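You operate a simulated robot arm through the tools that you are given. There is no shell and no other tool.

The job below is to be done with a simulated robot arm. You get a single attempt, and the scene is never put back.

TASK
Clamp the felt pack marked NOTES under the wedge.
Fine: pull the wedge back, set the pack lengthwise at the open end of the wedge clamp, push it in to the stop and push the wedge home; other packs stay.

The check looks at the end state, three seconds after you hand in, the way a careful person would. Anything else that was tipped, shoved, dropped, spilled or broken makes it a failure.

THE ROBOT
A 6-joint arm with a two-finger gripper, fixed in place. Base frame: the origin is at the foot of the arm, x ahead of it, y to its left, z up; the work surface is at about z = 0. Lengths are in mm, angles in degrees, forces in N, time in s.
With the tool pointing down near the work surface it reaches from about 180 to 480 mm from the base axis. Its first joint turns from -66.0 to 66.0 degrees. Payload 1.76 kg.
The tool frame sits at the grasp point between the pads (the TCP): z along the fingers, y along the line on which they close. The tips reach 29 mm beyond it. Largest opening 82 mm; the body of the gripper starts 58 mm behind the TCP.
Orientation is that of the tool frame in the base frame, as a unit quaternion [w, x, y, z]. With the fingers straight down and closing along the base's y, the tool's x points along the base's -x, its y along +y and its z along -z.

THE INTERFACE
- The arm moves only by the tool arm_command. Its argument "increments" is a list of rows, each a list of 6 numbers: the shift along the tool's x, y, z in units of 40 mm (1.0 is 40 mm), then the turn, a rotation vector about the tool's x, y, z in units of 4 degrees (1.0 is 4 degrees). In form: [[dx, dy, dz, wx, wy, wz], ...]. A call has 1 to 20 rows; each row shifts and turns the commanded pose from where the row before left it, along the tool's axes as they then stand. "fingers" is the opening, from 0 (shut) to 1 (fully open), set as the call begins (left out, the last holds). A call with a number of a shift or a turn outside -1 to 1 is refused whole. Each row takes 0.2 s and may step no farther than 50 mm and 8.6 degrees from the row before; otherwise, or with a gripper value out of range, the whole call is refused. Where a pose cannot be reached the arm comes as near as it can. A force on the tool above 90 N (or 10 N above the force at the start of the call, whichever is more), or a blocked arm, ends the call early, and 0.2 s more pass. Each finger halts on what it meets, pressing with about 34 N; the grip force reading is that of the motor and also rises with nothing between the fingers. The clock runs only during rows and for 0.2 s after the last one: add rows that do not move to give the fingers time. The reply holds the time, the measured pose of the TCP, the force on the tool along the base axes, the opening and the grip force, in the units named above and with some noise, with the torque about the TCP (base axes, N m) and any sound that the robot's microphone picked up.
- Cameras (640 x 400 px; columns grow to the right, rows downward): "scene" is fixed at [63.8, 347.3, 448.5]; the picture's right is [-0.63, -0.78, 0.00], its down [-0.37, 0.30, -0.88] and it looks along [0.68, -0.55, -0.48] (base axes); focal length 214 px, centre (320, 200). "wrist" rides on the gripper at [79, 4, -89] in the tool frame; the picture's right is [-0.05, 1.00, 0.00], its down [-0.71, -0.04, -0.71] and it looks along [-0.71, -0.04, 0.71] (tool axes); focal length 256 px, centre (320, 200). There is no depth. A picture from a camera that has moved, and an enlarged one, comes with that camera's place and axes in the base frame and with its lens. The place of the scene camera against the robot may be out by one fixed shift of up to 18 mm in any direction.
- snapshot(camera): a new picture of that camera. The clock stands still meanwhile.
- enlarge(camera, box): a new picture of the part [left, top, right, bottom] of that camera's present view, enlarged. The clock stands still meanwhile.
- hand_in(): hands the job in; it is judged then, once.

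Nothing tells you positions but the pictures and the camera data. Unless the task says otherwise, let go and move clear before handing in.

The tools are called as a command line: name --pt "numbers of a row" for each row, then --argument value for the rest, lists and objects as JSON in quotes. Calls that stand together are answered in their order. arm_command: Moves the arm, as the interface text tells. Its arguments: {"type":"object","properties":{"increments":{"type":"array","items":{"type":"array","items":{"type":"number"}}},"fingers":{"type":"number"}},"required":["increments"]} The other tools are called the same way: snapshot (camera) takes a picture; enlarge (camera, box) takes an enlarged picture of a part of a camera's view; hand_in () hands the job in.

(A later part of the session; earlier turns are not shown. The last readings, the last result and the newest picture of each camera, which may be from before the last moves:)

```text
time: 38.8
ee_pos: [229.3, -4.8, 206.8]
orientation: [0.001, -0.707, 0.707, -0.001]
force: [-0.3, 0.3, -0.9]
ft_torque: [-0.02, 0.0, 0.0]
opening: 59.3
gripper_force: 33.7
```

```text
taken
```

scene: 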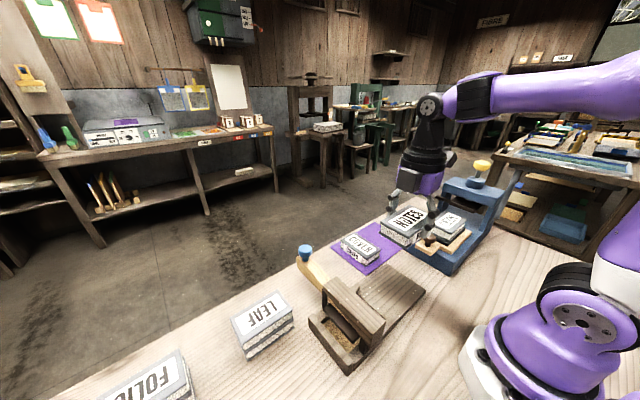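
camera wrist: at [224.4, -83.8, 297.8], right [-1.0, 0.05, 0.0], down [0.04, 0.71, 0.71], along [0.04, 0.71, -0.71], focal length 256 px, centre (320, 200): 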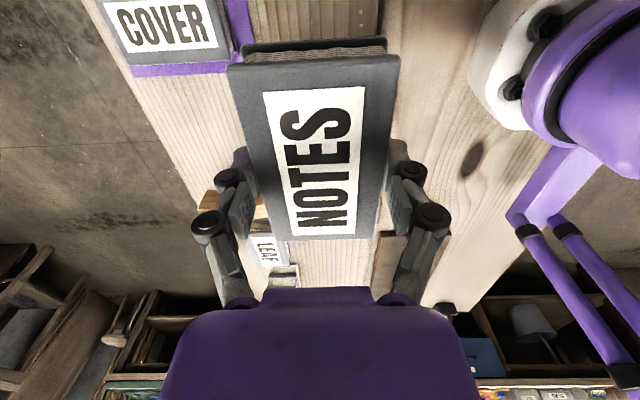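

NOTES is now lengthwise over the table and aligned with the channel centre at x ≈ 229. I'll lower it to just above the table and check the alignment.

arm_command --pt "0 0 0.9 0 0 0" --pt "0 0 0.9 0 0 0" --pt "0 0 0.9 0 0 0" --pt "0 0 0.7 0 0 0" --pt "0 0 0.2 0 0 0" --pt "0 0 0 0 0 0"

enlarge --camera "scene" --box '[280, 200, 460, 380]'

snapshot --camera "wrist"

```text
time: 40.2
ee_pos: [228.8, -6.1, 64.9]
orientation: [-0.001, 0.708, -0.707, 0.0]
force: [0.6, 0.0, -1.1]
ft_torque: [-0.01, 0.03, 0.0]
opening: 59.2
gripper_force: 34.1
```

```text
2.22 times, centred on (370, 290) of scene
camera zoom: at [63.8, 347.3, 448.5], right [-0.63, -0.78, 0.0], down [-0.37, 0.3, -0.88], along [0.68, -0.55, -0.48], focal length 477 px, centre (209, 0)
```

zoom: 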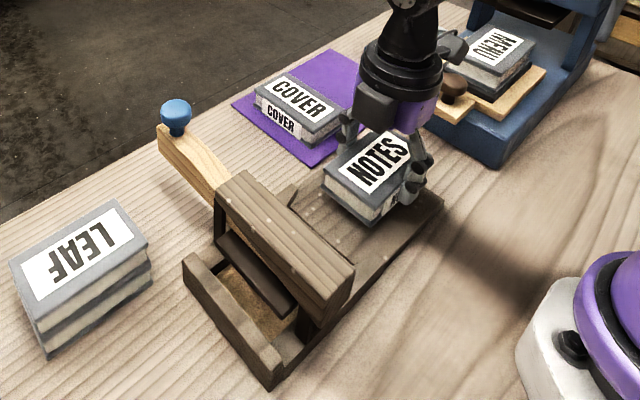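

```text
taken
camera wrist: at [224.2, -84.5, 153.4], right [-1.0, 0.05, 0.0], down [0.04, 0.71, 0.71], along [0.04, 0.71, -0.71], focal length 256 px, centre (320, 200)
```

wrist: 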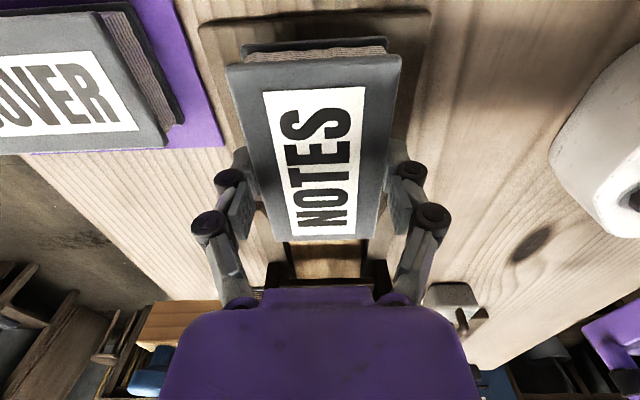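

The pack, the table and the channel line up on x ≈ 229. I'll lower slowly to find the table contact.

arm_command --pt "0 0 0.1 0 0 0" --pt "0 0 0.1 0 0 0" --pt "0 0 0.03 0 0 0" --pt "0 0 0 0 0 0"

arm_command --pt "0 0 0.03 0 0 0" --pt "0 0 0.03 0 0 0" --pt "0 0 0 0 0 0"

```text
time: 41.2
ee_pos: [230.3, -5.2, 54.5]
orientation: [-0.002, 0.707, -0.707, 0.0]
force: [-0.7, 0.3, -1.7]
ft_torque: [0.02, 0.0, 0.0]
opening: 59.4
gripper_force: 33.6
```

```text
time: 42.0
ee_pos: [229.5, -4.8, 51.6]
orientation: [0.002, -0.707, 0.708, 0.0]
force: [0.0, -0.7, -1.3]
ft_torque: [0.02, 0.01, -0.02]
opening: 59.4
gripper_force: 33.6
```

arm_command --pt "0 0 0.03 0 0 0" --pt "0 0 0.02 0 0 0" --pt "0 0 0 0 0 0"

enlarge --camera "scene" --box '[350, 220, 440, 310]'

```text
time: 42.8
ee_pos: [230.4, -5.0, 49.1]
orientation: [0.002, -0.707, 0.707, -0.001]
force: [-0.5, 0.3, -0.8]
ft_torque: [0.0, 0.02, 0.03]
opening: 59.2
gripper_force: 33.8
```

```text
4.44 times, centred on (395, 265) of scene
camera zoom: at [63.8, 347.3, 448.5], right [-0.63, -0.78, 0.0], down [-0.37, 0.3, -0.88], along [0.68, -0.55, -0.48], focal length 953 px, centre (-13, -89)
```

zoom: 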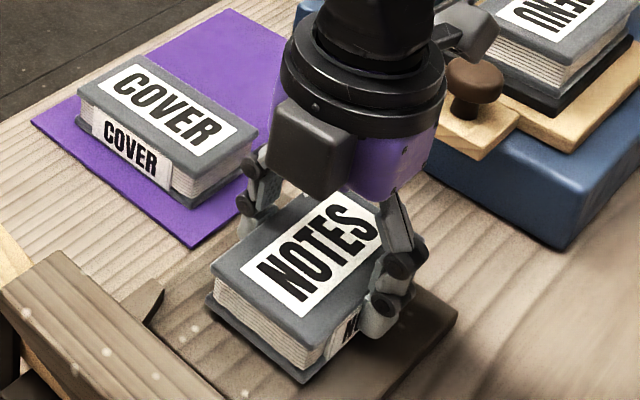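

arm_command --pt "0 0 0.025 0 0 0" --pt "0 0 0.025 0 0 0" --pt "0 0 0 0 0 0"

arm_command --pt "0 0 0.025 0 0 0" --pt "0 0 0 0 0 0"

```text
time: 43.6
ee_pos: [230.1, -5.2, 48.4]
orientation: [-0.001, 0.707, -0.707, 0.0]
force: [1.1, 0.8, -2.3]
ft_torque: [0.0, 0.0, 0.04]
opening: 59.1
gripper_force: 34.0
```

```text
time: 44.2
ee_pos: [230.4, -3.2, 46.2]
orientation: [-0.002, 0.707, -0.707, 0.0]
force: [-0.6, -0.5, -1.6]
ft_torque: [0.02, 0.02, 0.01]
opening: 59.1
gripper_force: 34.1
```

arm_command --pt "0 0 0.025 0 0 0" --pt "0 0 0.025 0 0 0" --pt "0 0 0 0 0 0"

arm_command --pt "0 0 0.025 0 0 0" --pt "0 0 0 0 0 0"

enlarge --camera "scene" --box '[350, 220, 440, 310]'

```text
time: 45.0
ee_pos: [228.9, -4.5, 44.7]
orientation: [0.001, -0.707, 0.707, 0.001]
force: [-5.2, -2.1, 19.6]
ft_torque: [0.32, 0.64, 0.15]
opening: 59.3
gripper_force: 33.6
```

```text
time: 45.6
ee_pos: [229.5, -4.8, 44.3]
orientation: [0.001, -0.707, 0.707, 0.0]
force: [-6.3, 1.7, 33.0]
ft_torque: [0.03, 0.32, -0.01]
opening: 59.7
gripper_force: 34.0
```

```text
4.44 times, centred on (395, 265) of scene
camera zoom: at [63.8, 347.3, 448.5], right [-0.63, -0.78, 0.0], down [-0.37, 0.3, -0.88], along [0.68, -0.55, -0.48], focal length 953 px, centre (-13, -89)
```

zoom: 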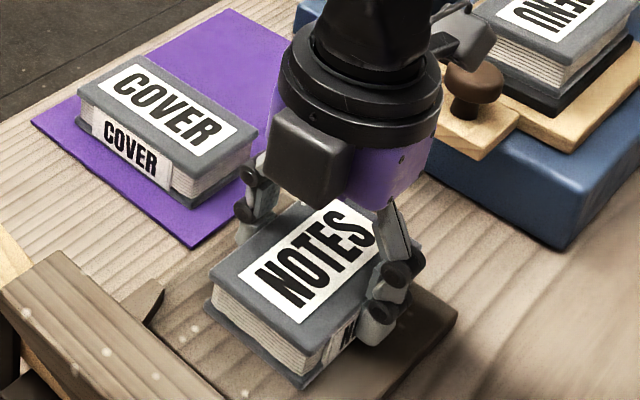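

Contact is at TCP z ≈ 45. I'll lift about 3 mm and slide the held pack forward so its nose enters the channel mouth.

arm_command --pt "0 0 -0.06 0 0 0" --pt "0 0 -0.05 0 0 0" --pt "0 0 0 0 0 0"

arm_command --pt "-0.15 0 0 0 0 0" --pt "-0.15 0 0 0 0 0" --pt "-0.15 0 0 0 0 0" --pt "-0.15 0 0 0 0 0" --pt "-0.15 0 0 0 0 0" --pt "-0.1 0 0 0 0 0" --pt "0 0 0 0 0 0"

enlarge --camera "scene" --box '[300, 220, 440, 380]'

snapshot --camera "wrist"

```text
time: 46.4
ee_pos: [230.1, -4.9, 47.9]
orientation: [0.001, -0.707, 0.707, 0.0]
force: [0.7, -0.3, -0.5]
ft_torque: [0.02, 0.01, 0.02]
opening: 59.1
gripper_force: 33.8
```

```text
time: 48.0
ee_pos: [231.4, 29.9, 46.8]
orientation: [0.0, -0.707, 0.707, 0.0]
force: [-0.1, 0.0, -1.4]
ft_torque: [0.02, 0.01, -0.02]
opening: 59.2
gripper_force: 34.0
```

```text
2.50 times, centred on (370, 300) of scene
camera zoom: at [63.8, 347.3, 448.5], right [-0.63, -0.78, 0.0], down [-0.37, 0.3, -0.88], along [0.68, -0.55, -0.48], focal length 536 px, centre (195, -50)
```

zoom: 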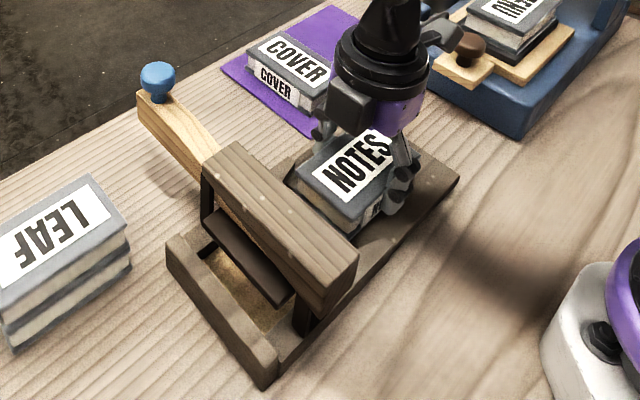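

```text
taken
camera wrist: at [224.9, -49.8, 137.9], right [-1.0, 0.05, 0.0], down [0.04, 0.71, 0.71], along [0.04, 0.71, -0.71], focal length 256 px, centre (320, 200)
```

wrist: 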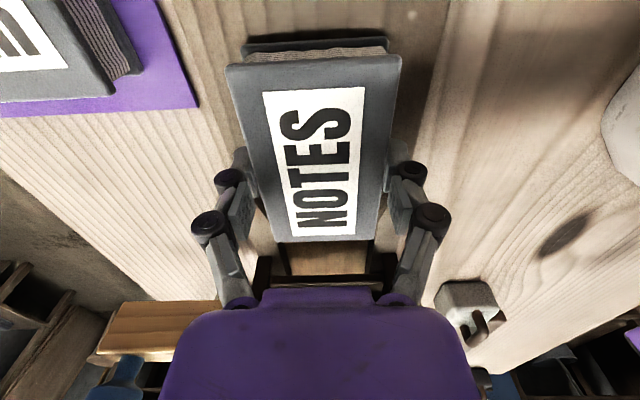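

The nose is in the mouth without any contact force. I'll set the pack down on the table and release.

arm_command --pt "0 0 0.025 0 0 0" --pt "0 0 0.025 0 0 0" --pt "0 0 0 0 0 0"

enlarge --camera "wrist" --box '[200, 200, 440, 300]'

```text
time: 48.8
ee_pos: [228.5, 29.4, 45.6]
orientation: [-0.001, 0.707, -0.707, 0.0]
force: [0.0, 1.0, -1.8]
ft_torque: [-0.01, 0.01, 0.0]
opening: 59.4
gripper_force: 33.9
```

```text
2.67 times, centred on (320, 250) of wrist
camera zoom: at [224.7, -49.4, 136.3], right [-1.0, 0.05, 0.0], down [0.04, 0.71, 0.71], along [0.04, 0.71, -0.71], focal length 683 px, centre (320, 67)
```

zoom: 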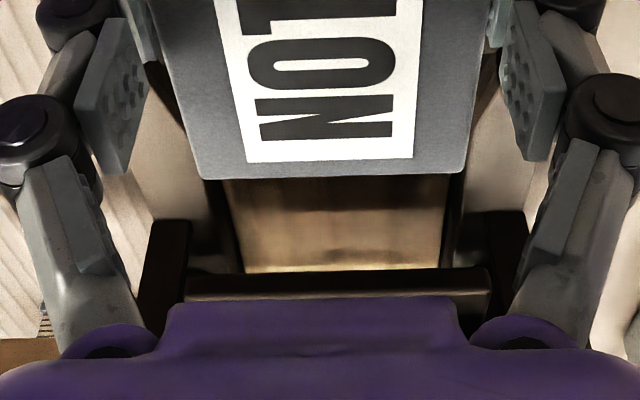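

arm_command --pt "0 0 0.025 0 0 0" --pt "0 0 0 0 0 0"

```text
time: 49.4
ee_pos: [230.7, 29.8, 44.6]
orientation: [0.001, -0.707, 0.707, -0.001]
force: [0.2, -0.3, -0.6]
ft_torque: [-0.04, 0.01, -0.01]
opening: 59.3
gripper_force: 34.0
```

arm_command --pt "0 0 0.02 0 0 0" --pt "0 0 0 0 0 0"

```text
time: 50.0
ee_pos: [230.1, 30.1, 44.2]
orientation: [0.001, -0.707, 0.707, 0.0]
force: [-4.9, 0.5, 10.0]
ft_torque: [0.03, -0.12, 0.04]
opening: 59.6
gripper_force: 34.0
```

The pack rests on the table with its nose in the mouth, and the presser underside is at about z ≈ 48, leaving room for it. I'll release, rise and move back behind the pack.

arm_command --pt "0 0 0 0 0 0" --pt "0 0 0 0 0 0" --pt "0 0 -0.3 0 0 0" --pt "0 0 -0.7 0 0 0" --pt "0 0 -1 0 0 0" --pt "0 0 -0.5 0 0 0" --pt "0 0 0 0 0 0" --fingers 0.9

snapshot --camera "wrist"

enlarge --camera "scene" --box '[300, 220, 440, 380]'

```text
time: 51.6
ee_pos: [229.5, 30.4, 145.4]
orientation: [-0.002, 0.707, -0.707, -0.001]
force: [-0.7, 0.2, -0.1]
ft_torque: [0.02, -0.01, -0.01]
opening: 74.1
gripper_force: 0.0
```

```text
taken
camera wrist: at [224.7, -49.1, 234.9], right [-1.0, 0.05, 0.0], down [0.04, 0.71, 0.71], along [0.04, 0.71, -0.71], focal length 256 px, centre (320, 200)
```

wrist: 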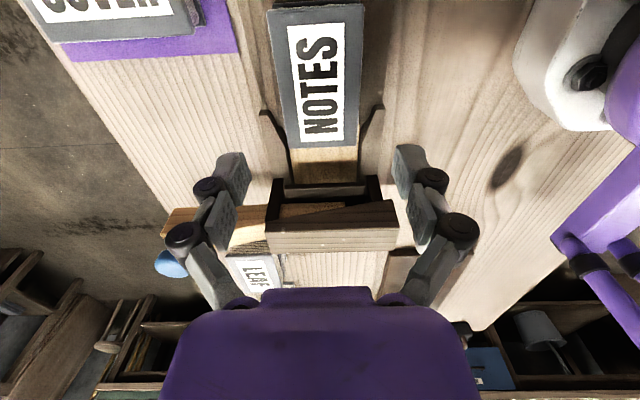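

```text
2.50 times, centred on (370, 300) of scene
camera zoom: at [63.8, 347.3, 448.5], right [-0.63, -0.78, 0.0], down [-0.37, 0.3, -0.88], along [0.68, -0.55, -0.48], focal length 536 px, centre (195, -50)
```

zoom: 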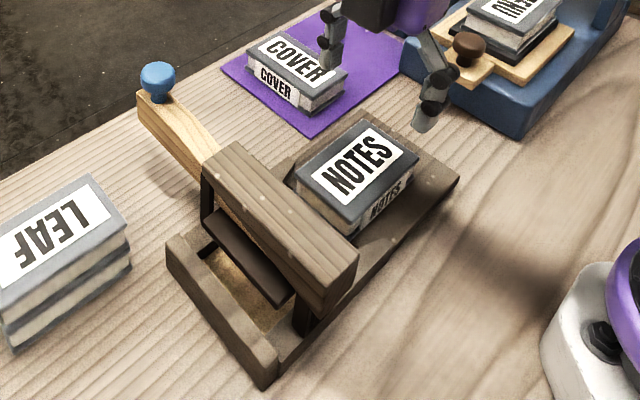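

NOTES sits squared up at the mouth. I'll move back behind its rear end, bring the fingers to about a 30 mm opening and go down to pushing height.

arm_command --pt "0.65 0 0 0 0 0" --pt "0.65 0 0 0 0 0" --pt "0.7 0 0 0 0 0" --pt "0 0 0.7 0 0 0" --pt "0 0 0.7 0 0 0" --pt "0 0 0.5 0 0 0" --pt "0 0 0.4 0 0 0" --pt "0 0 0.15 0 0 0" --pt "0 0 0 0 0 0" --fingers 0.37

snapshot --camera "wrist"

enlarge --camera "scene" --box '[320, 200, 460, 340]'

```text
time: 53.6
ee_pos: [230.5, -48.8, 46.7]
orientation: [0.001, -0.707, 0.707, 0.0]
force: [0.2, -0.4, -0.2]
ft_torque: [-0.02, 0.0, 0.0]
opening: 30.0
gripper_force: 0.1
```

```text
taken
camera wrist: at [225.7, -129.6, 136.8], right [-1.0, 0.05, 0.0], down [0.04, 0.71, 0.71], along [0.04, 0.71, -0.71], focal length 256 px, centre (320, 200)
```

wrist: 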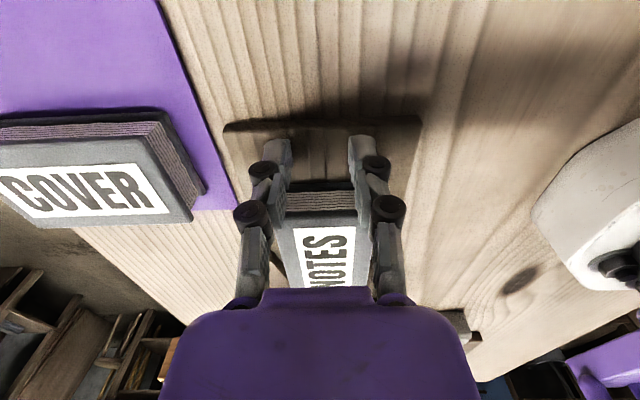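

```text
2.86 times, centred on (390, 270) of scene
camera zoom: at [63.8, 347.3, 448.5], right [-0.63, -0.78, 0.0], down [-0.37, 0.3, -0.88], along [0.68, -0.55, -0.48], focal length 613 px, centre (120, 0)
```

zoom: 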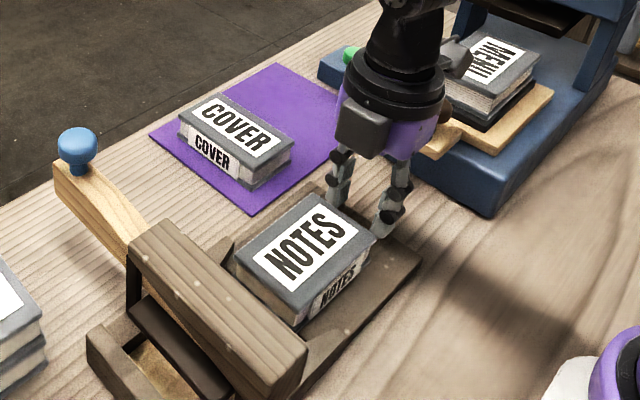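

The fingertips are behind the pack and over the table, clear of everything. I'll push forward gently, checking the force partway.

arm_command --pt "-0.15 0 0 0 0 0" --pt "-0.15 0 0 0 0 0" --pt "-0.15 0 0 0 0 0" --pt "-0.15 0 0 0 0 0" --pt "-0.15 0 0 0 0 0" --pt "-0.15 0 0 0 0 0" --pt "-0.15 0 0 0 0 0" --pt "-0.15 0 0 0 0 0"

enlarge --camera "scene" --box '[300, 220, 440, 380]'

snapshot --camera "wrist"

```text
time: 55.4
ee_pos: [230.9, -2.7, 46.8]
orientation: [-0.001, 0.707, -0.707, 0.0]
force: [-0.3, -0.8, 0.3]
ft_torque: [-0.08, 0.04, -0.01]
opening: 30.5
gripper_force: 0.0
```

```text
2.50 times, centred on (370, 300) of scene
camera zoom: at [63.8, 347.3, 448.5], right [-0.63, -0.78, 0.0], down [-0.37, 0.3, -0.88], along [0.68, -0.55, -0.48], focal length 536 px, centre (195, -50)
```

zoom: 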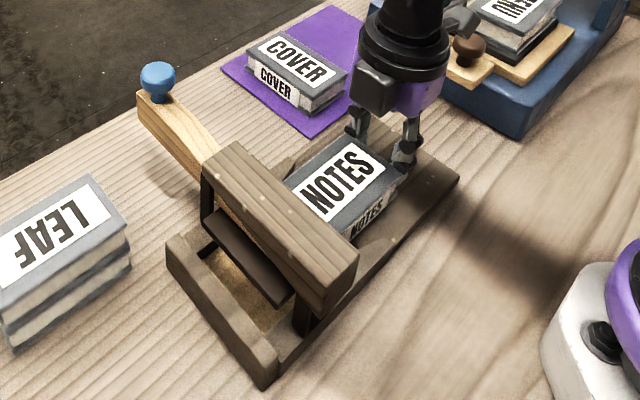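

```text
taken
camera wrist: at [225.6, -82.1, 136.3], right [-1.0, 0.05, 0.0], down [0.04, 0.71, 0.71], along [0.04, 0.71, -0.71], focal length 256 px, centre (320, 200)
```

wrist: 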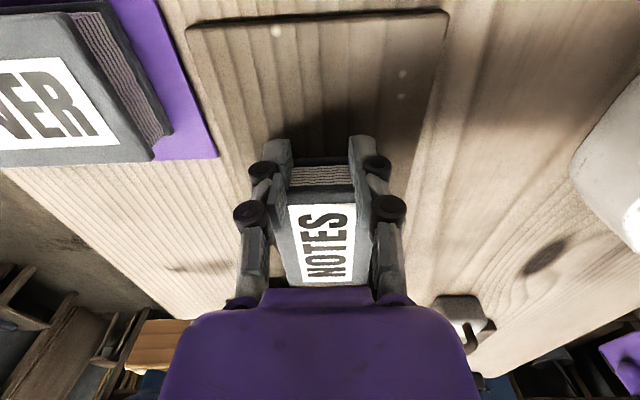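

The pack is sliding in straight with little force. I'll continue pushing under the presser.

arm_command --pt "-0.15 0 0 0 0 0" --pt "-0.15 0 0 0 0 0" --pt "-0.15 0 0 0 0 0" --pt "-0.15 0 0 0 0 0" --pt "-0.15 0 0 0 0 0"

enlarge --camera "scene" --box '[300, 220, 440, 380]'

```text
time: 56.6
ee_pos: [229.5, 27.8, 45.2]
orientation: [-0.001, 0.707, -0.707, 0.0]
force: [-0.6, -1.4, -0.4]
ft_torque: [-0.01, 0.03, 0.02]
opening: 30.2
gripper_force: 0.3
```

```text
2.50 times, centred on (370, 300) of scene
camera zoom: at [63.8, 347.3, 448.5], right [-0.63, -0.78, 0.0], down [-0.37, 0.3, -0.88], along [0.68, -0.55, -0.48], focal length 536 px, centre (195, -50)
```

zoom: 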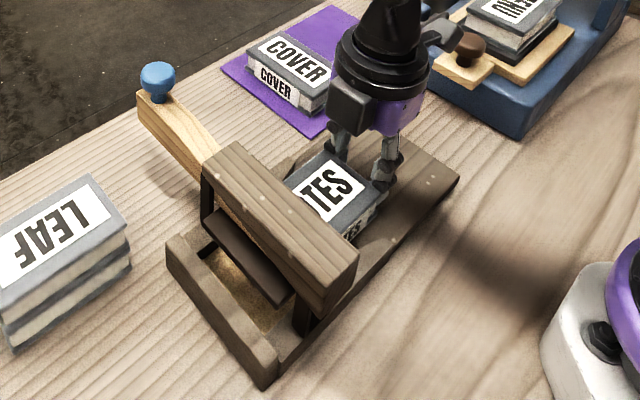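

It's still moving freely, with the front now under the bridge. I'll keep going.

arm_command --pt "-0.15 0 0 0 0 0" --pt "-0.15 0 0 0 0 0" --pt "-0.15 0 0 0 0 0" --pt "-0.15 0 0 0 0 0" --pt "-0.1 0 0 0 0 0"

enlarge --camera "scene" --box '[300, 220, 440, 380]'

```text
time: 57.8
ee_pos: [231.4, 55.6, 46.9]
orientation: [-0.002, 0.707, -0.707, 0.0]
force: [0.1, -1.1, 0.9]
ft_torque: [0.0, 0.01, 0.04]
opening: 30.5
gripper_force: 0.2
```

```text
2.50 times, centred on (370, 300) of scene
camera zoom: at [63.8, 347.3, 448.5], right [-0.63, -0.78, 0.0], down [-0.37, 0.3, -0.88], along [0.68, -0.55, -0.48], focal length 536 px, centre (195, -50)
```

zoom: 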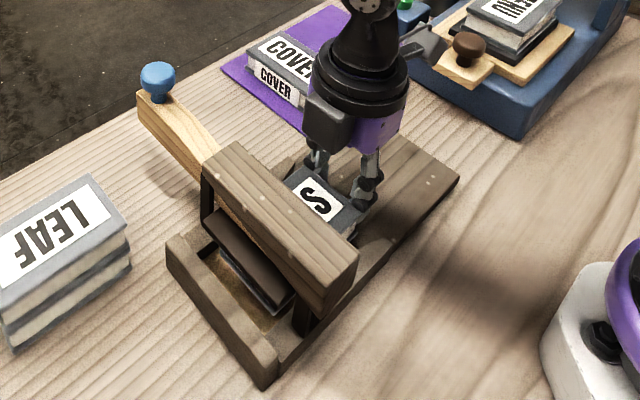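

The front of the pack now shows beyond the presser, near the stop. I'll finish in small steps and watch for the stop force.

arm_command --pt "-0.07 0 0 0 0 0" --pt "-0.07 0 0 0 0 0" --pt "-0.07 0 0 0 0 0" --pt "-0.07 0 0 0 0 0"

enlarge --camera "scene" --box '[320, 270, 400, 370]'

```text
time: 58.8
ee_pos: [229.8, 66.8, 47.0]
orientation: [0.001, -0.707, 0.708, 0.0]
force: [-1.6, -0.3, 0.5]
ft_torque: [-0.03, 0.02, -0.02]
opening: 30.3
gripper_force: 0.5
```

```text
4.00 times, centred on (360, 320) of scene
camera zoom: at [63.8, 347.3, 448.5], right [-0.63, -0.78, 0.0], down [-0.37, 0.3, -0.88], along [0.68, -0.55, -0.48], focal length 858 px, centre (160, -280)
```

zoom: 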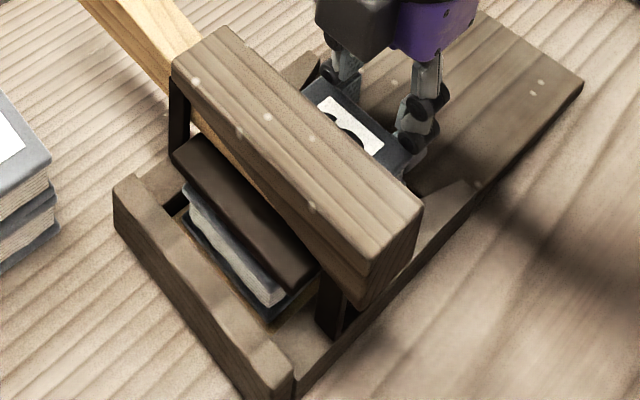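

arm_command --pt "-0.05 0 0 0 0 0" --pt "-0.05 0 0 0 0 0" --pt "-0.05 0 0 0 0 0" --pt "0 0 0 0 0 0"

enlarge --camera "scene" --box '[320, 270, 400, 370]'

```text
time: 59.8
ee_pos: [229.6, 71.9, 46.9]
orientation: [-0.001, 0.707, -0.707, 0.001]
force: [0.2, -0.4, 0.4]
ft_torque: [-0.07, 0.01, 0.01]
opening: 30.2
gripper_force: 0.2
```

```text
4.00 times, centred on (360, 320) of scene
camera zoom: at [63.8, 347.3, 448.5], right [-0.63, -0.78, 0.0], down [-0.37, 0.3, -0.88], along [0.68, -0.55, -0.48], focal length 858 px, centre (160, -280)
```

zoom: 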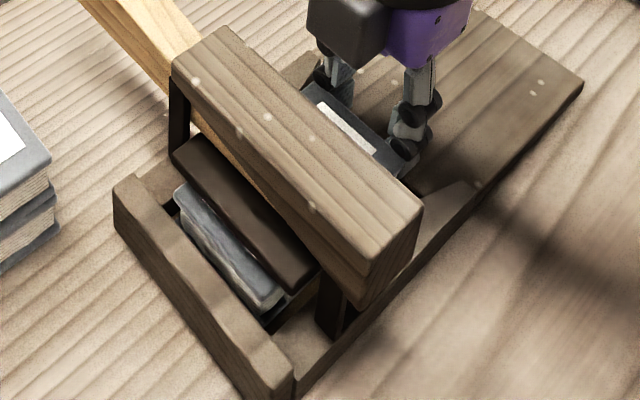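

There's still a gap of about 10 mm to the stop, so I'll continue.

arm_command --pt "-0.05 0 0 0 0 0" --pt "-0.05 0 0 0 0 0" --pt "-0.05 0 0 0 0 0" --pt "0 0 0 0 0 0"

enlarge --camera "scene" --box '[320, 270, 400, 370]'

```text
time: 60.8
ee_pos: [228.8, 78.2, 46.9]
orientation: [0.0, -0.706, 0.708, -0.002]
force: [1.8, -17.8, 3.4]
ft_torque: [-0.29, 0.01, 0.2]
opening: 30.3
gripper_force: 0.0
```

```text
4.00 times, centred on (360, 320) of scene
camera zoom: at [63.8, 347.3, 448.5], right [-0.63, -0.78, 0.0], down [-0.37, 0.3, -0.88], along [0.68, -0.55, -0.48], focal length 858 px, centre (160, -280)
```

zoom: 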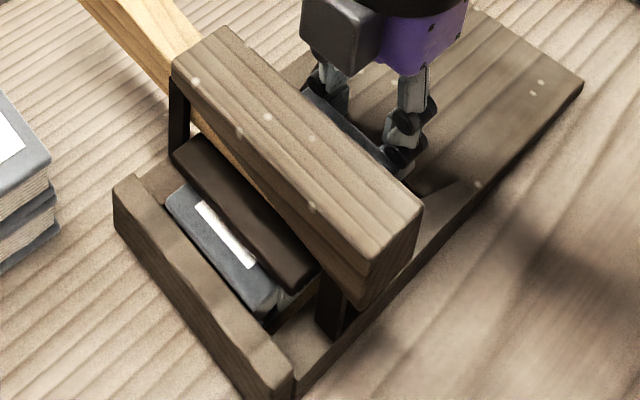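

Force has risen to 18 N, so the pack is probably at the stop. I'll look closely to confirm.

enlarge --camera "scene" --box '[340, 295, 396, 365]'

snapshot --camera "wrist"

```text
5.71 times, centred on (368, 330) of scene
camera zoom: at [63.8, 347.3, 448.5], right [-0.63, -0.78, 0.0], down [-0.37, 0.3, -0.88], along [0.68, -0.55, -0.48], focal length 1226 px, centre (46, -543)
```

zoom: 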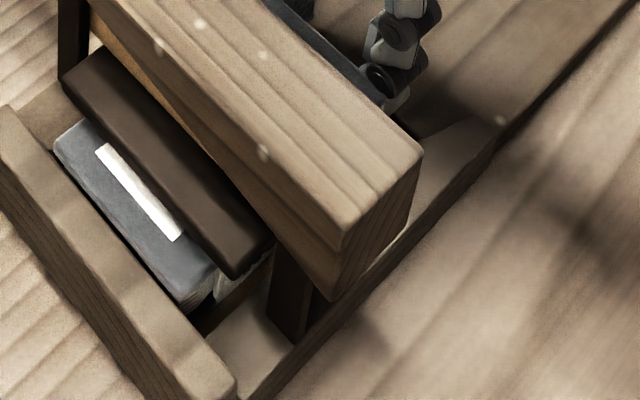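

```text
taken
camera wrist: at [224.4, -1.5, 136.8], right [-1.0, 0.06, 0.0], down [0.04, 0.71, 0.71], along [0.04, 0.7, -0.71], focal length 256 px, centre (320, 200)
```

wrist: 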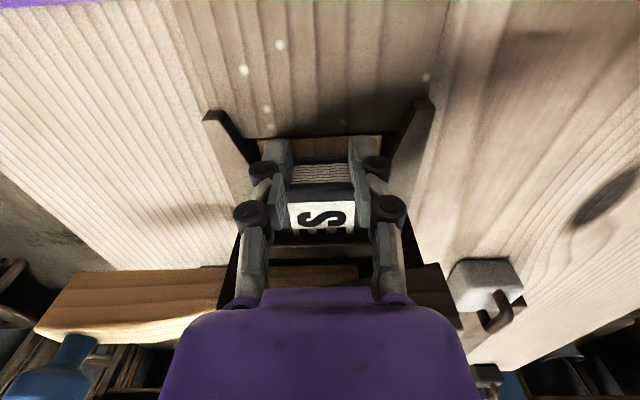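

arm_command --pt "-0.03 0 0 0 0 0" --pt "-0.02 0 0 0 0 0" --pt "0 0 0 0 0 0"

enlarge --camera "scene" --box '[340, 295, 396, 365]'

```text
time: 61.6
ee_pos: [228.3, 78.4, 46.4]
orientation: [-0.004, -0.705, 0.709, -0.004]
force: [-5.6, -50.8, 6.5]
ft_torque: [-0.71, 0.2, 0.81]
opening: 30.4
gripper_force: 0.0
```

```text
5.71 times, centred on (368, 330) of scene
camera zoom: at [63.8, 347.3, 448.5], right [-0.63, -0.78, 0.0], down [-0.37, 0.3, -0.88], along [0.68, -0.55, -0.48], focal length 1226 px, centre (46, -543)
```

zoom: 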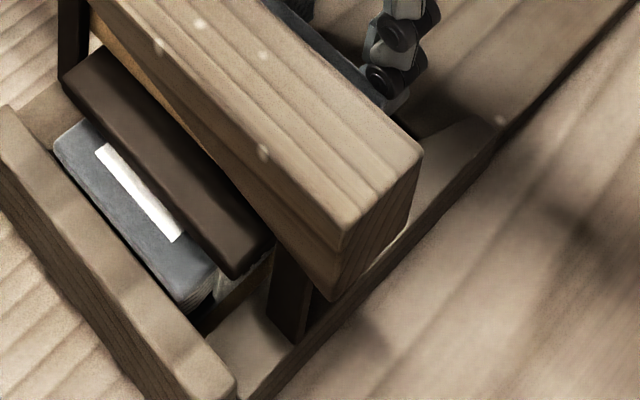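

At 51 N there's no further movement, so the pack is against the stop. I'll back off, rise clear, and check from above that it sits square.

arm_command --pt "0.1 0 0 0 0 0" --pt "0.2 0 0 0 0 0" --pt "0.3 0 0 0 0 0" --pt "0 0 -0.7 0 0 0" --pt "0 0 -1 0 0 0" --pt "0 0 -1 0 0 0" --pt "0 0 -1 0 0 0" --pt "-0.7 0 0 0 0 0" --pt "-0.7 0 0 0 0 0" --pt "0 0 0 0 0 0"

snapshot --camera "wrist"

enlarge --camera "scene" --box '[300, 240, 440, 380]'

```text
time: 63.8
ee_pos: [229.0, 112.8, 194.4]
orientation: [0.002, -0.707, 0.708, 0.0]
force: [0.7, -0.4, -0.1]
ft_torque: [-0.01, 0.02, -0.03]
opening: 30.3
gripper_force: 0.0
```

```text
taken
camera wrist: at [224.0, 34.2, 284.6], right [-1.0, 0.05, 0.0], down [0.04, 0.71, 0.71], along [0.04, 0.71, -0.71], focal length 256 px, centre (320, 200)
```

wrist: 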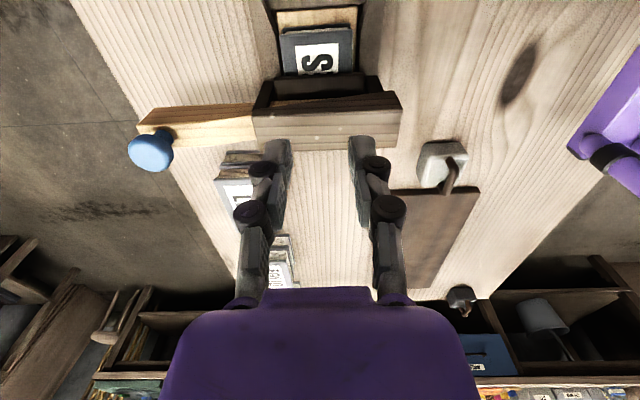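

```text
2.86 times, centred on (370, 310) of scene
camera zoom: at [63.8, 347.3, 448.5], right [-0.63, -0.78, 0.0], down [-0.37, 0.3, -0.88], along [0.68, -0.55, -0.48], focal length 613 px, centre (177, -114)
```

zoom: 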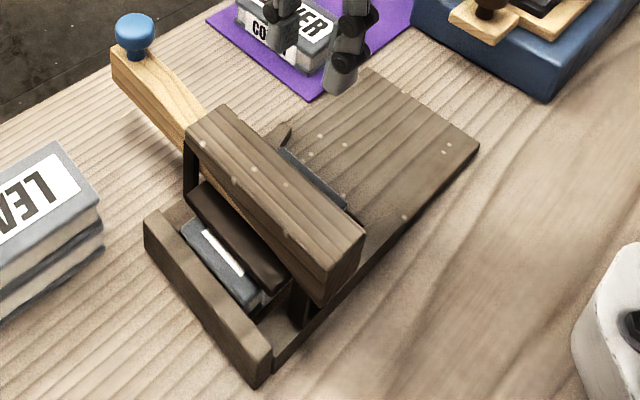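

enlarge --camera "wrist" --box '[230, 0, 410, 160]'

```text
2.50 times, centred on (320, 80) of wrist
camera zoom: at [224.0, 34.2, 284.6], right [-1.0, 0.05, 0.0], down [0.04, 0.71, 0.71], along [0.04, 0.71, -0.71], focal length 640 px, centre (320, 500)
```

zoom: 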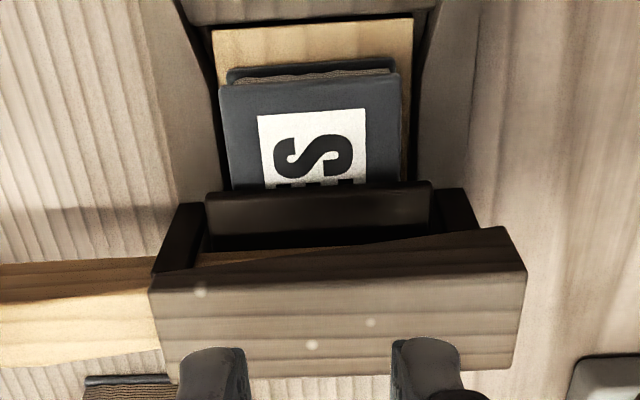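

The pack looks square and centred in the channel. I'll move the camera further along to see the stop end from above.

arm_command --pt "-0.7 0 0 0 0 0" --pt "-0.7 0 0 0 0 0" --pt "-0.6 0 0 0 0 0" --pt "0 0 0 0 0 0"

enlarge --camera "wrist" --box '[220, 0, 420, 150]'

snapshot --camera "wrist"

```text
time: 64.8
ee_pos: [232.3, 192.6, 195.1]
orientation: [-0.002, 0.707, -0.707, 0.0]
force: [0.4, -0.2, -0.8]
ft_torque: [0.02, 0.01, -0.01]
opening: 30.2
gripper_force: 0.2
```

```text
2.67 times, centred on (320, 75) of wrist
camera zoom: at [226.9, 113.7, 285.3], right [-1.0, 0.05, 0.0], down [0.04, 0.71, 0.71], along [0.04, 0.71, -0.71], focal length 683 px, centre (320, 533)
```

zoom: 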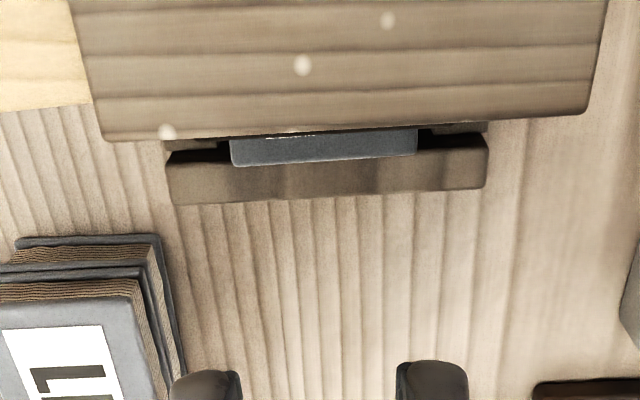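

```text
taken
camera wrist: at [226.9, 113.7, 285.3], right [-1.0, 0.05, 0.0], down [0.04, 0.71, 0.71], along [0.04, 0.71, -0.71], focal length 256 px, centre (320, 200)
```

wrist: 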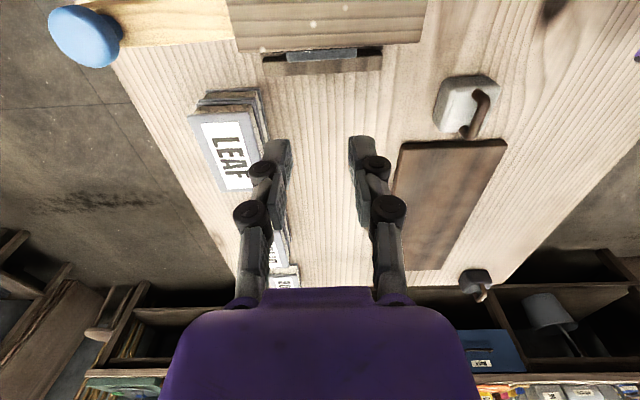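

The front edge of the pack is flush against the stop wall. I'll turn the tool back and go beyond the wedge's knob end, fingers closed, to push the wedge home in −x.

arm_command --pt "0 0 0 0 0 1" --pt "0 0 0 0 0 1" --pt "0 0 0 0 0 1" --pt "0 0 0 0 0 1" --pt "0 0 0 0 0 1" --pt "0 0 0 0 0 1" --pt "0 0 0 0 0 1" --pt "0 0 0 0 0 1" --pt "0 0 0 0 0 1" --pt "0 0 0 0 0 1" --pt "0 0 0 0 0 1" --pt "0 0 0 0 0 1" --pt "0 0 0 0 0 1" --pt "0 0 0 0 0 1" --pt "0 0 0 0 0 1" --pt "0 0 0 0 0 1" --pt "0 0 0 0 0 1" --pt "0 0 0 0 0 1" --pt "0 0 0 0 0 1" --pt "0 0 0 0 0 1" --fingers 0

arm_command --pt "0 0 0 0 0 1" --pt "0 0 0 0 0 1" --pt "0 0 0 0 0 0.5" --pt "-0.9 -0.235 0 0 0 0" --pt "-0.9 -0.235 0 0 0 0" --pt "-0.9 -0.235 0 0 0 0" --pt "-0.9 -0.235 0 0 0 0" --pt "-0.9 -0.235 0 0 0 0" --pt "0 0 0 0 0 0"

snapshot --camera "wrist"

snapshot --camera "scene"

```text
time: 69.0
ee_pos: [229.9, 191.7, 194.6]
orientation: [0.001, -0.086, 0.996, 0.001]
force: [-0.1, -0.4, 0.4]
ft_torque: [-0.01, 0.01, -0.03]
opening: 0.0
gripper_force: 28.5
```

```text
time: 71.0
ee_pos: [412.8, 146.2, 197.0]
orientation: [0.0, 0.0, 1.0, 0.001]
force: [0.7, 0.1, -0.2]
ft_torque: [0.02, -0.03, -0.02]
opening: 0.0
gripper_force: 29.0
```

```text
taken
camera wrist: at [332.0, 149.5, 285.9], right [0.05, 1.0, 0.0], down [0.71, -0.04, 0.71], along [0.71, -0.04, -0.71], focal length 256 px, centre (320, 200)
```

wrist: 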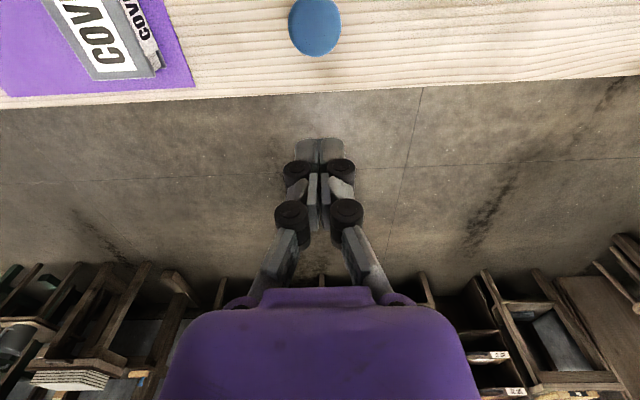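

```text
taken
```

scene: 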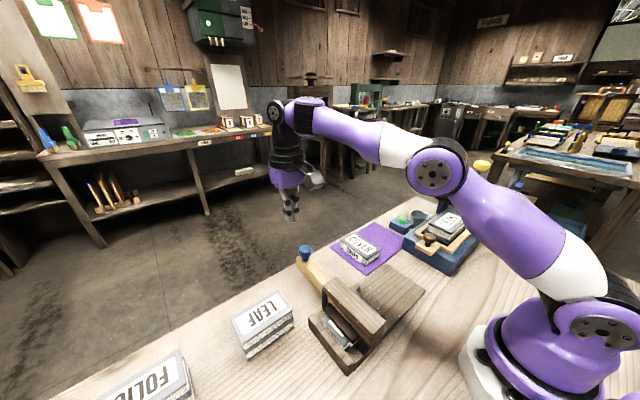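

The knob is at about x = 367, so the wedge's end face is near x ≈ 386. I'll go down behind it to pushing height, well clear of it, and check.

arm_command --pt "0 -0.02 0.8 0 0 0" --pt "0 0 0.8 0 0 0" --pt "0 0 0.7 0 0 0" --pt "0 0 0.5 0 0 0" --pt "0 0 0 0 0 0"

snapshot --camera "wrist"

enlarge --camera "scene" --box '[260, 220, 400, 360]'

```text
time: 72.2
ee_pos: [410.5, 145.7, 85.5]
orientation: [0.001, 0.001, 1.0, 0.001]
force: [-0.2, 0.4, -0.1]
ft_torque: [0.02, 0.03, 0.01]
opening: 0.0
gripper_force: 29.1
```

```text
taken
camera wrist: at [331.2, 149.4, 174.5], right [0.05, 1.0, 0.0], down [0.7, -0.04, 0.71], along [0.71, -0.04, -0.71], focal length 256 px, centre (320, 200)
```

wrist: 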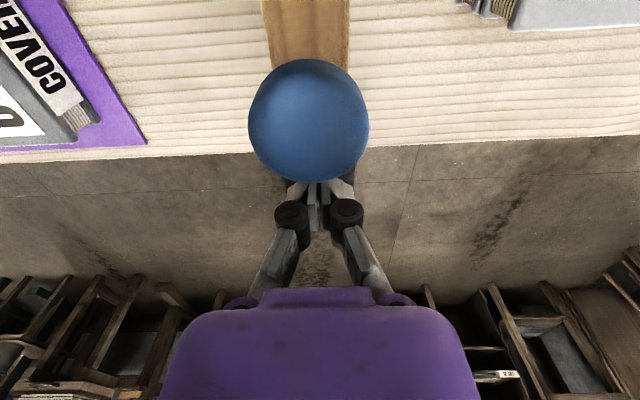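

```text
2.86 times, centred on (330, 290) of scene
camera zoom: at [63.8, 347.3, 448.5], right [-0.63, -0.78, 0.0], down [-0.37, 0.3, -0.88], along [0.68, -0.55, -0.48], focal length 613 px, centre (291, -57)
```

zoom: 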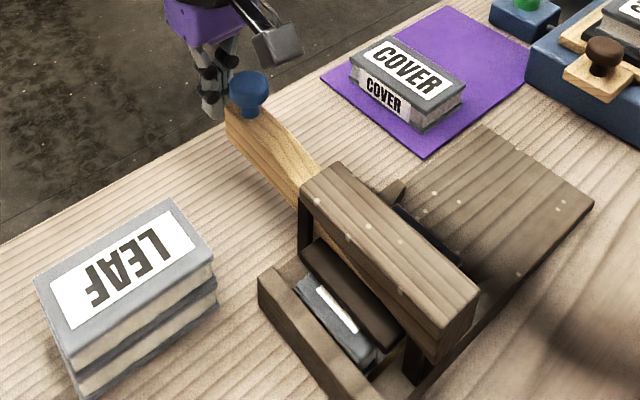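

The fingers are behind the wedge end face and line up with it in y. I'll push in −x in small steps.

arm_command --pt "0.1 0 0 0 0 0" --pt "0.1 0 0 0 0 0" --pt "0.1 0 0 0 0 0" --pt "0.1 0 0 0 0 0" --pt "0.1 0 0 0 0 0"

enlarge --camera "scene" --box '[260, 220, 400, 360]'

```text
time: 73.4
ee_pos: [390.7, 145.1, 83.4]
orientation: [0.002, 0.0, 1.0, 0.001]
force: [2.3, -0.6, -0.5]
ft_torque: [0.01, -0.01, -0.03]
opening: 6.2
gripper_force: 28.7
```

```text
2.86 times, centred on (330, 290) of scene
camera zoom: at [63.8, 347.3, 448.5], right [-0.63, -0.78, 0.0], down [-0.37, 0.3, -0.88], along [0.68, -0.55, -0.48], focal length 613 px, centre (291, -57)
```

zoom: 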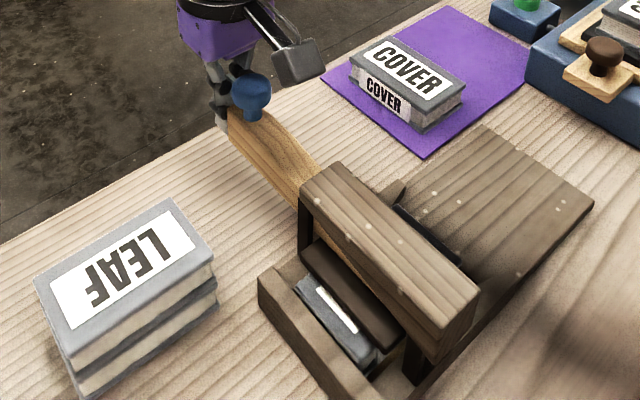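

The opening reads 6 mm, so the knob head may be catching between the fingers. I'll stop and look.

snapshot --camera "wrist"

enlarge --camera "scene" --box '[290, 220, 346, 290]'

```text
taken
camera wrist: at [310.2, 149.6, 173.9], right [0.05, 1.0, 0.0], down [0.7, -0.04, 0.71], along [0.71, -0.04, -0.71], focal length 256 px, centre (320, 200)
```

wrist: 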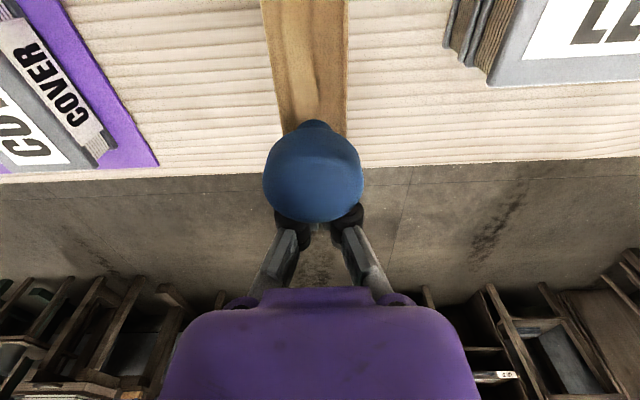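

```text
5.71 times, centred on (318, 255) of scene
camera zoom: at [63.8, 347.3, 448.5], right [-0.63, -0.78, 0.0], down [-0.37, 0.3, -0.88], along [0.68, -0.55, -0.48], focal length 1226 px, centre (331, -114)
```

zoom: 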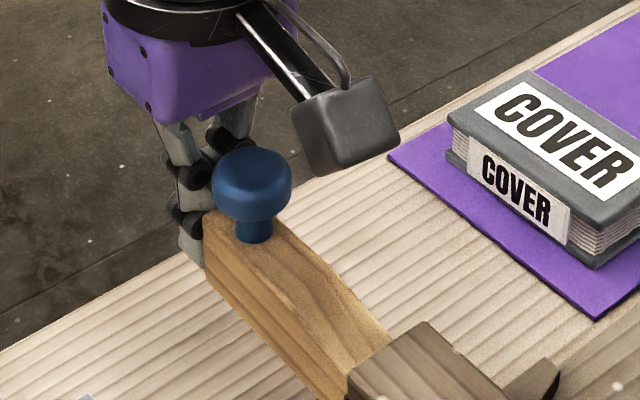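

The knob head has caught between the knuckles. I'll back off and instead grip the knob, as I did for the pull, and push the wedge in that way.

arm_command --pt "-0.25 0 0 0 0 0" --pt "-0.25 0 0 0 0 0" --pt "0 0 0 0 0 0"

arm_command --pt "0 0 -0.5 0 0 0" --pt "0 0 -0.5 0 0 0" --pt "0 0 -0.6 0 0 0" --pt "0 0 -0.5 0 0 0" --pt "0 0 0 0 0 0" --fingers 0.7

snapshot --camera "wrist"

```text
time: 74.2
ee_pos: [411.5, 145.6, 83.7]
orientation: [0.001, 0.0, 1.0, 0.001]
force: [-0.2, -0.1, -0.6]
ft_torque: [0.01, 0.02, 0.02]
opening: 0.0
gripper_force: 29.0
```

```text
time: 75.4
ee_pos: [410.0, 144.3, 168.6]
orientation: [0.001, 0.001, 1.0, 0.001]
force: [0.1, 0.6, -0.4]
ft_torque: [-0.01, -0.02, -0.03]
opening: 57.2
gripper_force: 0.1
```

```text
taken
camera wrist: at [329.6, 148.7, 258.5], right [0.05, 1.0, 0.0], down [0.7, -0.04, 0.71], along [0.71, -0.04, -0.71], focal length 256 px, centre (320, 200)
```

wrist: 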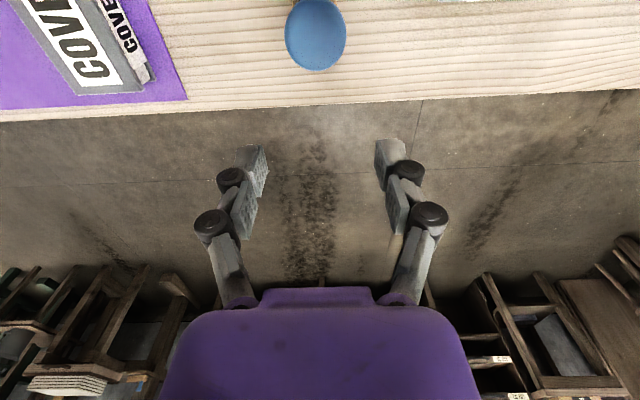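

The knob is now near x = 361, having moved in a few millimetres. I'll move over it and go down to grip it again.

arm_command --pt "0.6 0.02 0 0 0 0" --pt "0.6 0 0 0 0 0" --pt "0 0 0 0 0 0"

snapshot --camera "wrist"

```text
time: 76.2
ee_pos: [362.1, 145.3, 167.2]
orientation: [0.001, 0.0, 1.0, 0.001]
force: [-0.4, -0.1, -0.4]
ft_torque: [0.02, -0.03, -0.01]
opening: 57.3
gripper_force: 0.1
```

```text
taken
camera wrist: at [281.6, 149.5, 257.2], right [0.05, 1.0, 0.0], down [0.7, -0.04, 0.71], along [0.71, -0.04, -0.71], focal length 256 px, centre (320, 200)
```

wrist: 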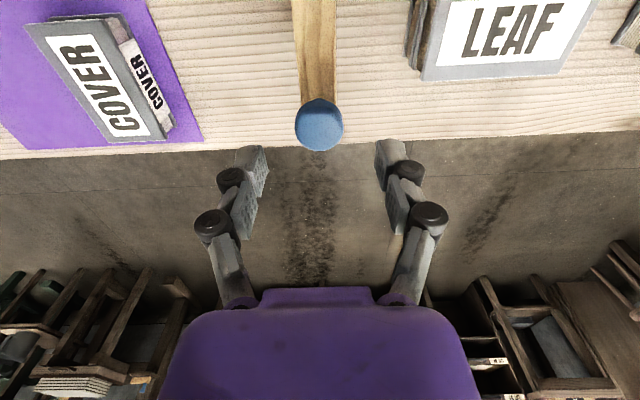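

arm_command --pt "0 0 0.5 0 0 0" --pt "0 0 0.5 0 0 0" --pt "0 0 0.27 0 0 0" --pt "0 0 0 0 0 0"

arm_command --pt "0 0 0 0 0 0" --pt "0 0 0 0 0 0" --pt "0 0 0 0 0 0" --fingers 0

snapshot --camera "wrist"

```text
time: 77.2
ee_pos: [361.3, 145.3, 116.2]
orientation: [0.001, 0.0, 1.0, 0.0]
force: [-0.2, 0.3, -1.2]
ft_torque: [0.01, -0.01, 0.02]
opening: 57.3
gripper_force: 0.0
```

```text
time: 78.0
ee_pos: [361.9, 144.5, 118.0]
orientation: [0.001, 0.0, 1.0, 0.001]
force: [-2.4, -9.9, 8.2]
ft_torque: [-0.07, -0.16, -0.03]
opening: 28.9
gripper_force: 36.0
```

```text
taken
camera wrist: at [281.9, 149.2, 206.8], right [0.06, 1.0, 0.0], down [0.7, -0.04, 0.71], along [0.71, -0.04, -0.71], focal length 256 px, centre (320, 200)
```

wrist: 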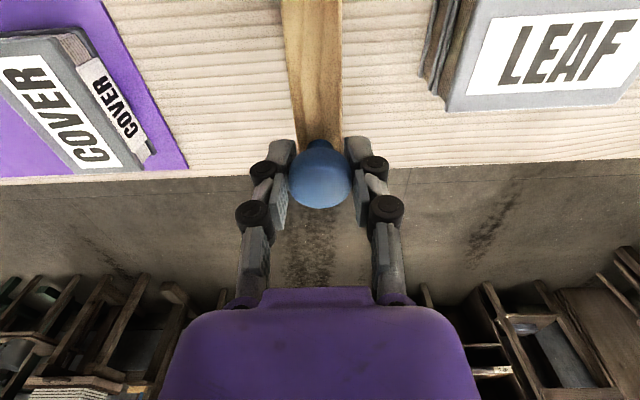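

I have the knob. I'll push it in −x with a slight drop to follow the slope.

arm_command --pt "0.1 -0.01 0.013 0 0 0" --pt "0.1 0 0.013 0 0 0" --pt "0.1 0 0.013 0 0 0" --pt "0.1 0 0.013 0 0 0" --pt "0 0 0 0 0 0"

enlarge --camera "scene" --box '[280, 240, 400, 360]'

```text
time: 79.2
ee_pos: [345.7, 144.8, 114.0]
orientation: [0.002, -0.001, 1.0, 0.0]
force: [0.6, -3.8, 3.9]
ft_torque: [-0.14, -0.17, 0.01]
opening: 28.4
gripper_force: 35.9
```

```text
3.33 times, centred on (340, 300) of scene
camera zoom: at [63.8, 347.3, 448.5], right [-0.63, -0.78, 0.0], down [-0.37, 0.3, -0.88], along [0.68, -0.55, -0.48], focal length 715 px, centre (253, -133)
```

zoom: 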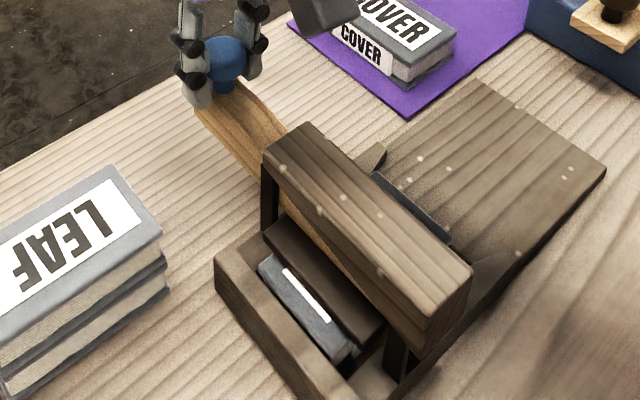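

The wedge is moving in and the presser is coming down toward the pack. I'll continue in small steps.

arm_command --pt "0.075 0 0.01 0 0 0" --pt "0.075 0 0.01 0 0 0" --pt "0.075 0 0.01 0 0 0" --pt "0 0 0 0 0 0"

enlarge --camera "scene" --box '[320, 270, 400, 370]'

```text
time: 80.2
ee_pos: [337.9, 145.0, 112.1]
orientation: [0.001, 0.001, 1.0, 0.001]
force: [-0.7, -8.0, 5.8]
ft_torque: [-0.09, -0.02, -0.07]
opening: 28.2
gripper_force: 36.3
```

```text
4.00 times, centred on (360, 320) of scene
camera zoom: at [63.8, 347.3, 448.5], right [-0.63, -0.78, 0.0], down [-0.37, 0.3, -0.88], along [0.68, -0.55, -0.48], focal length 858 px, centre (160, -280)
```

zoom: 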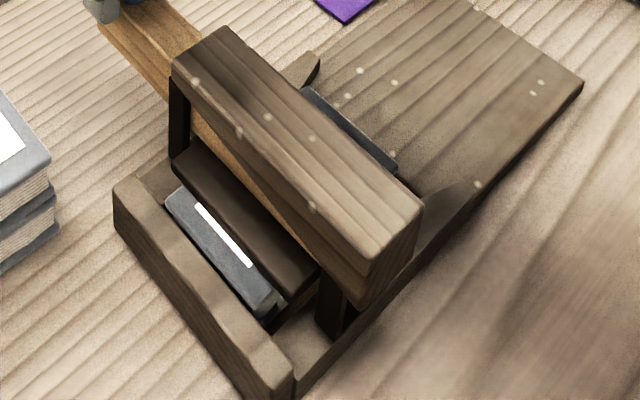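

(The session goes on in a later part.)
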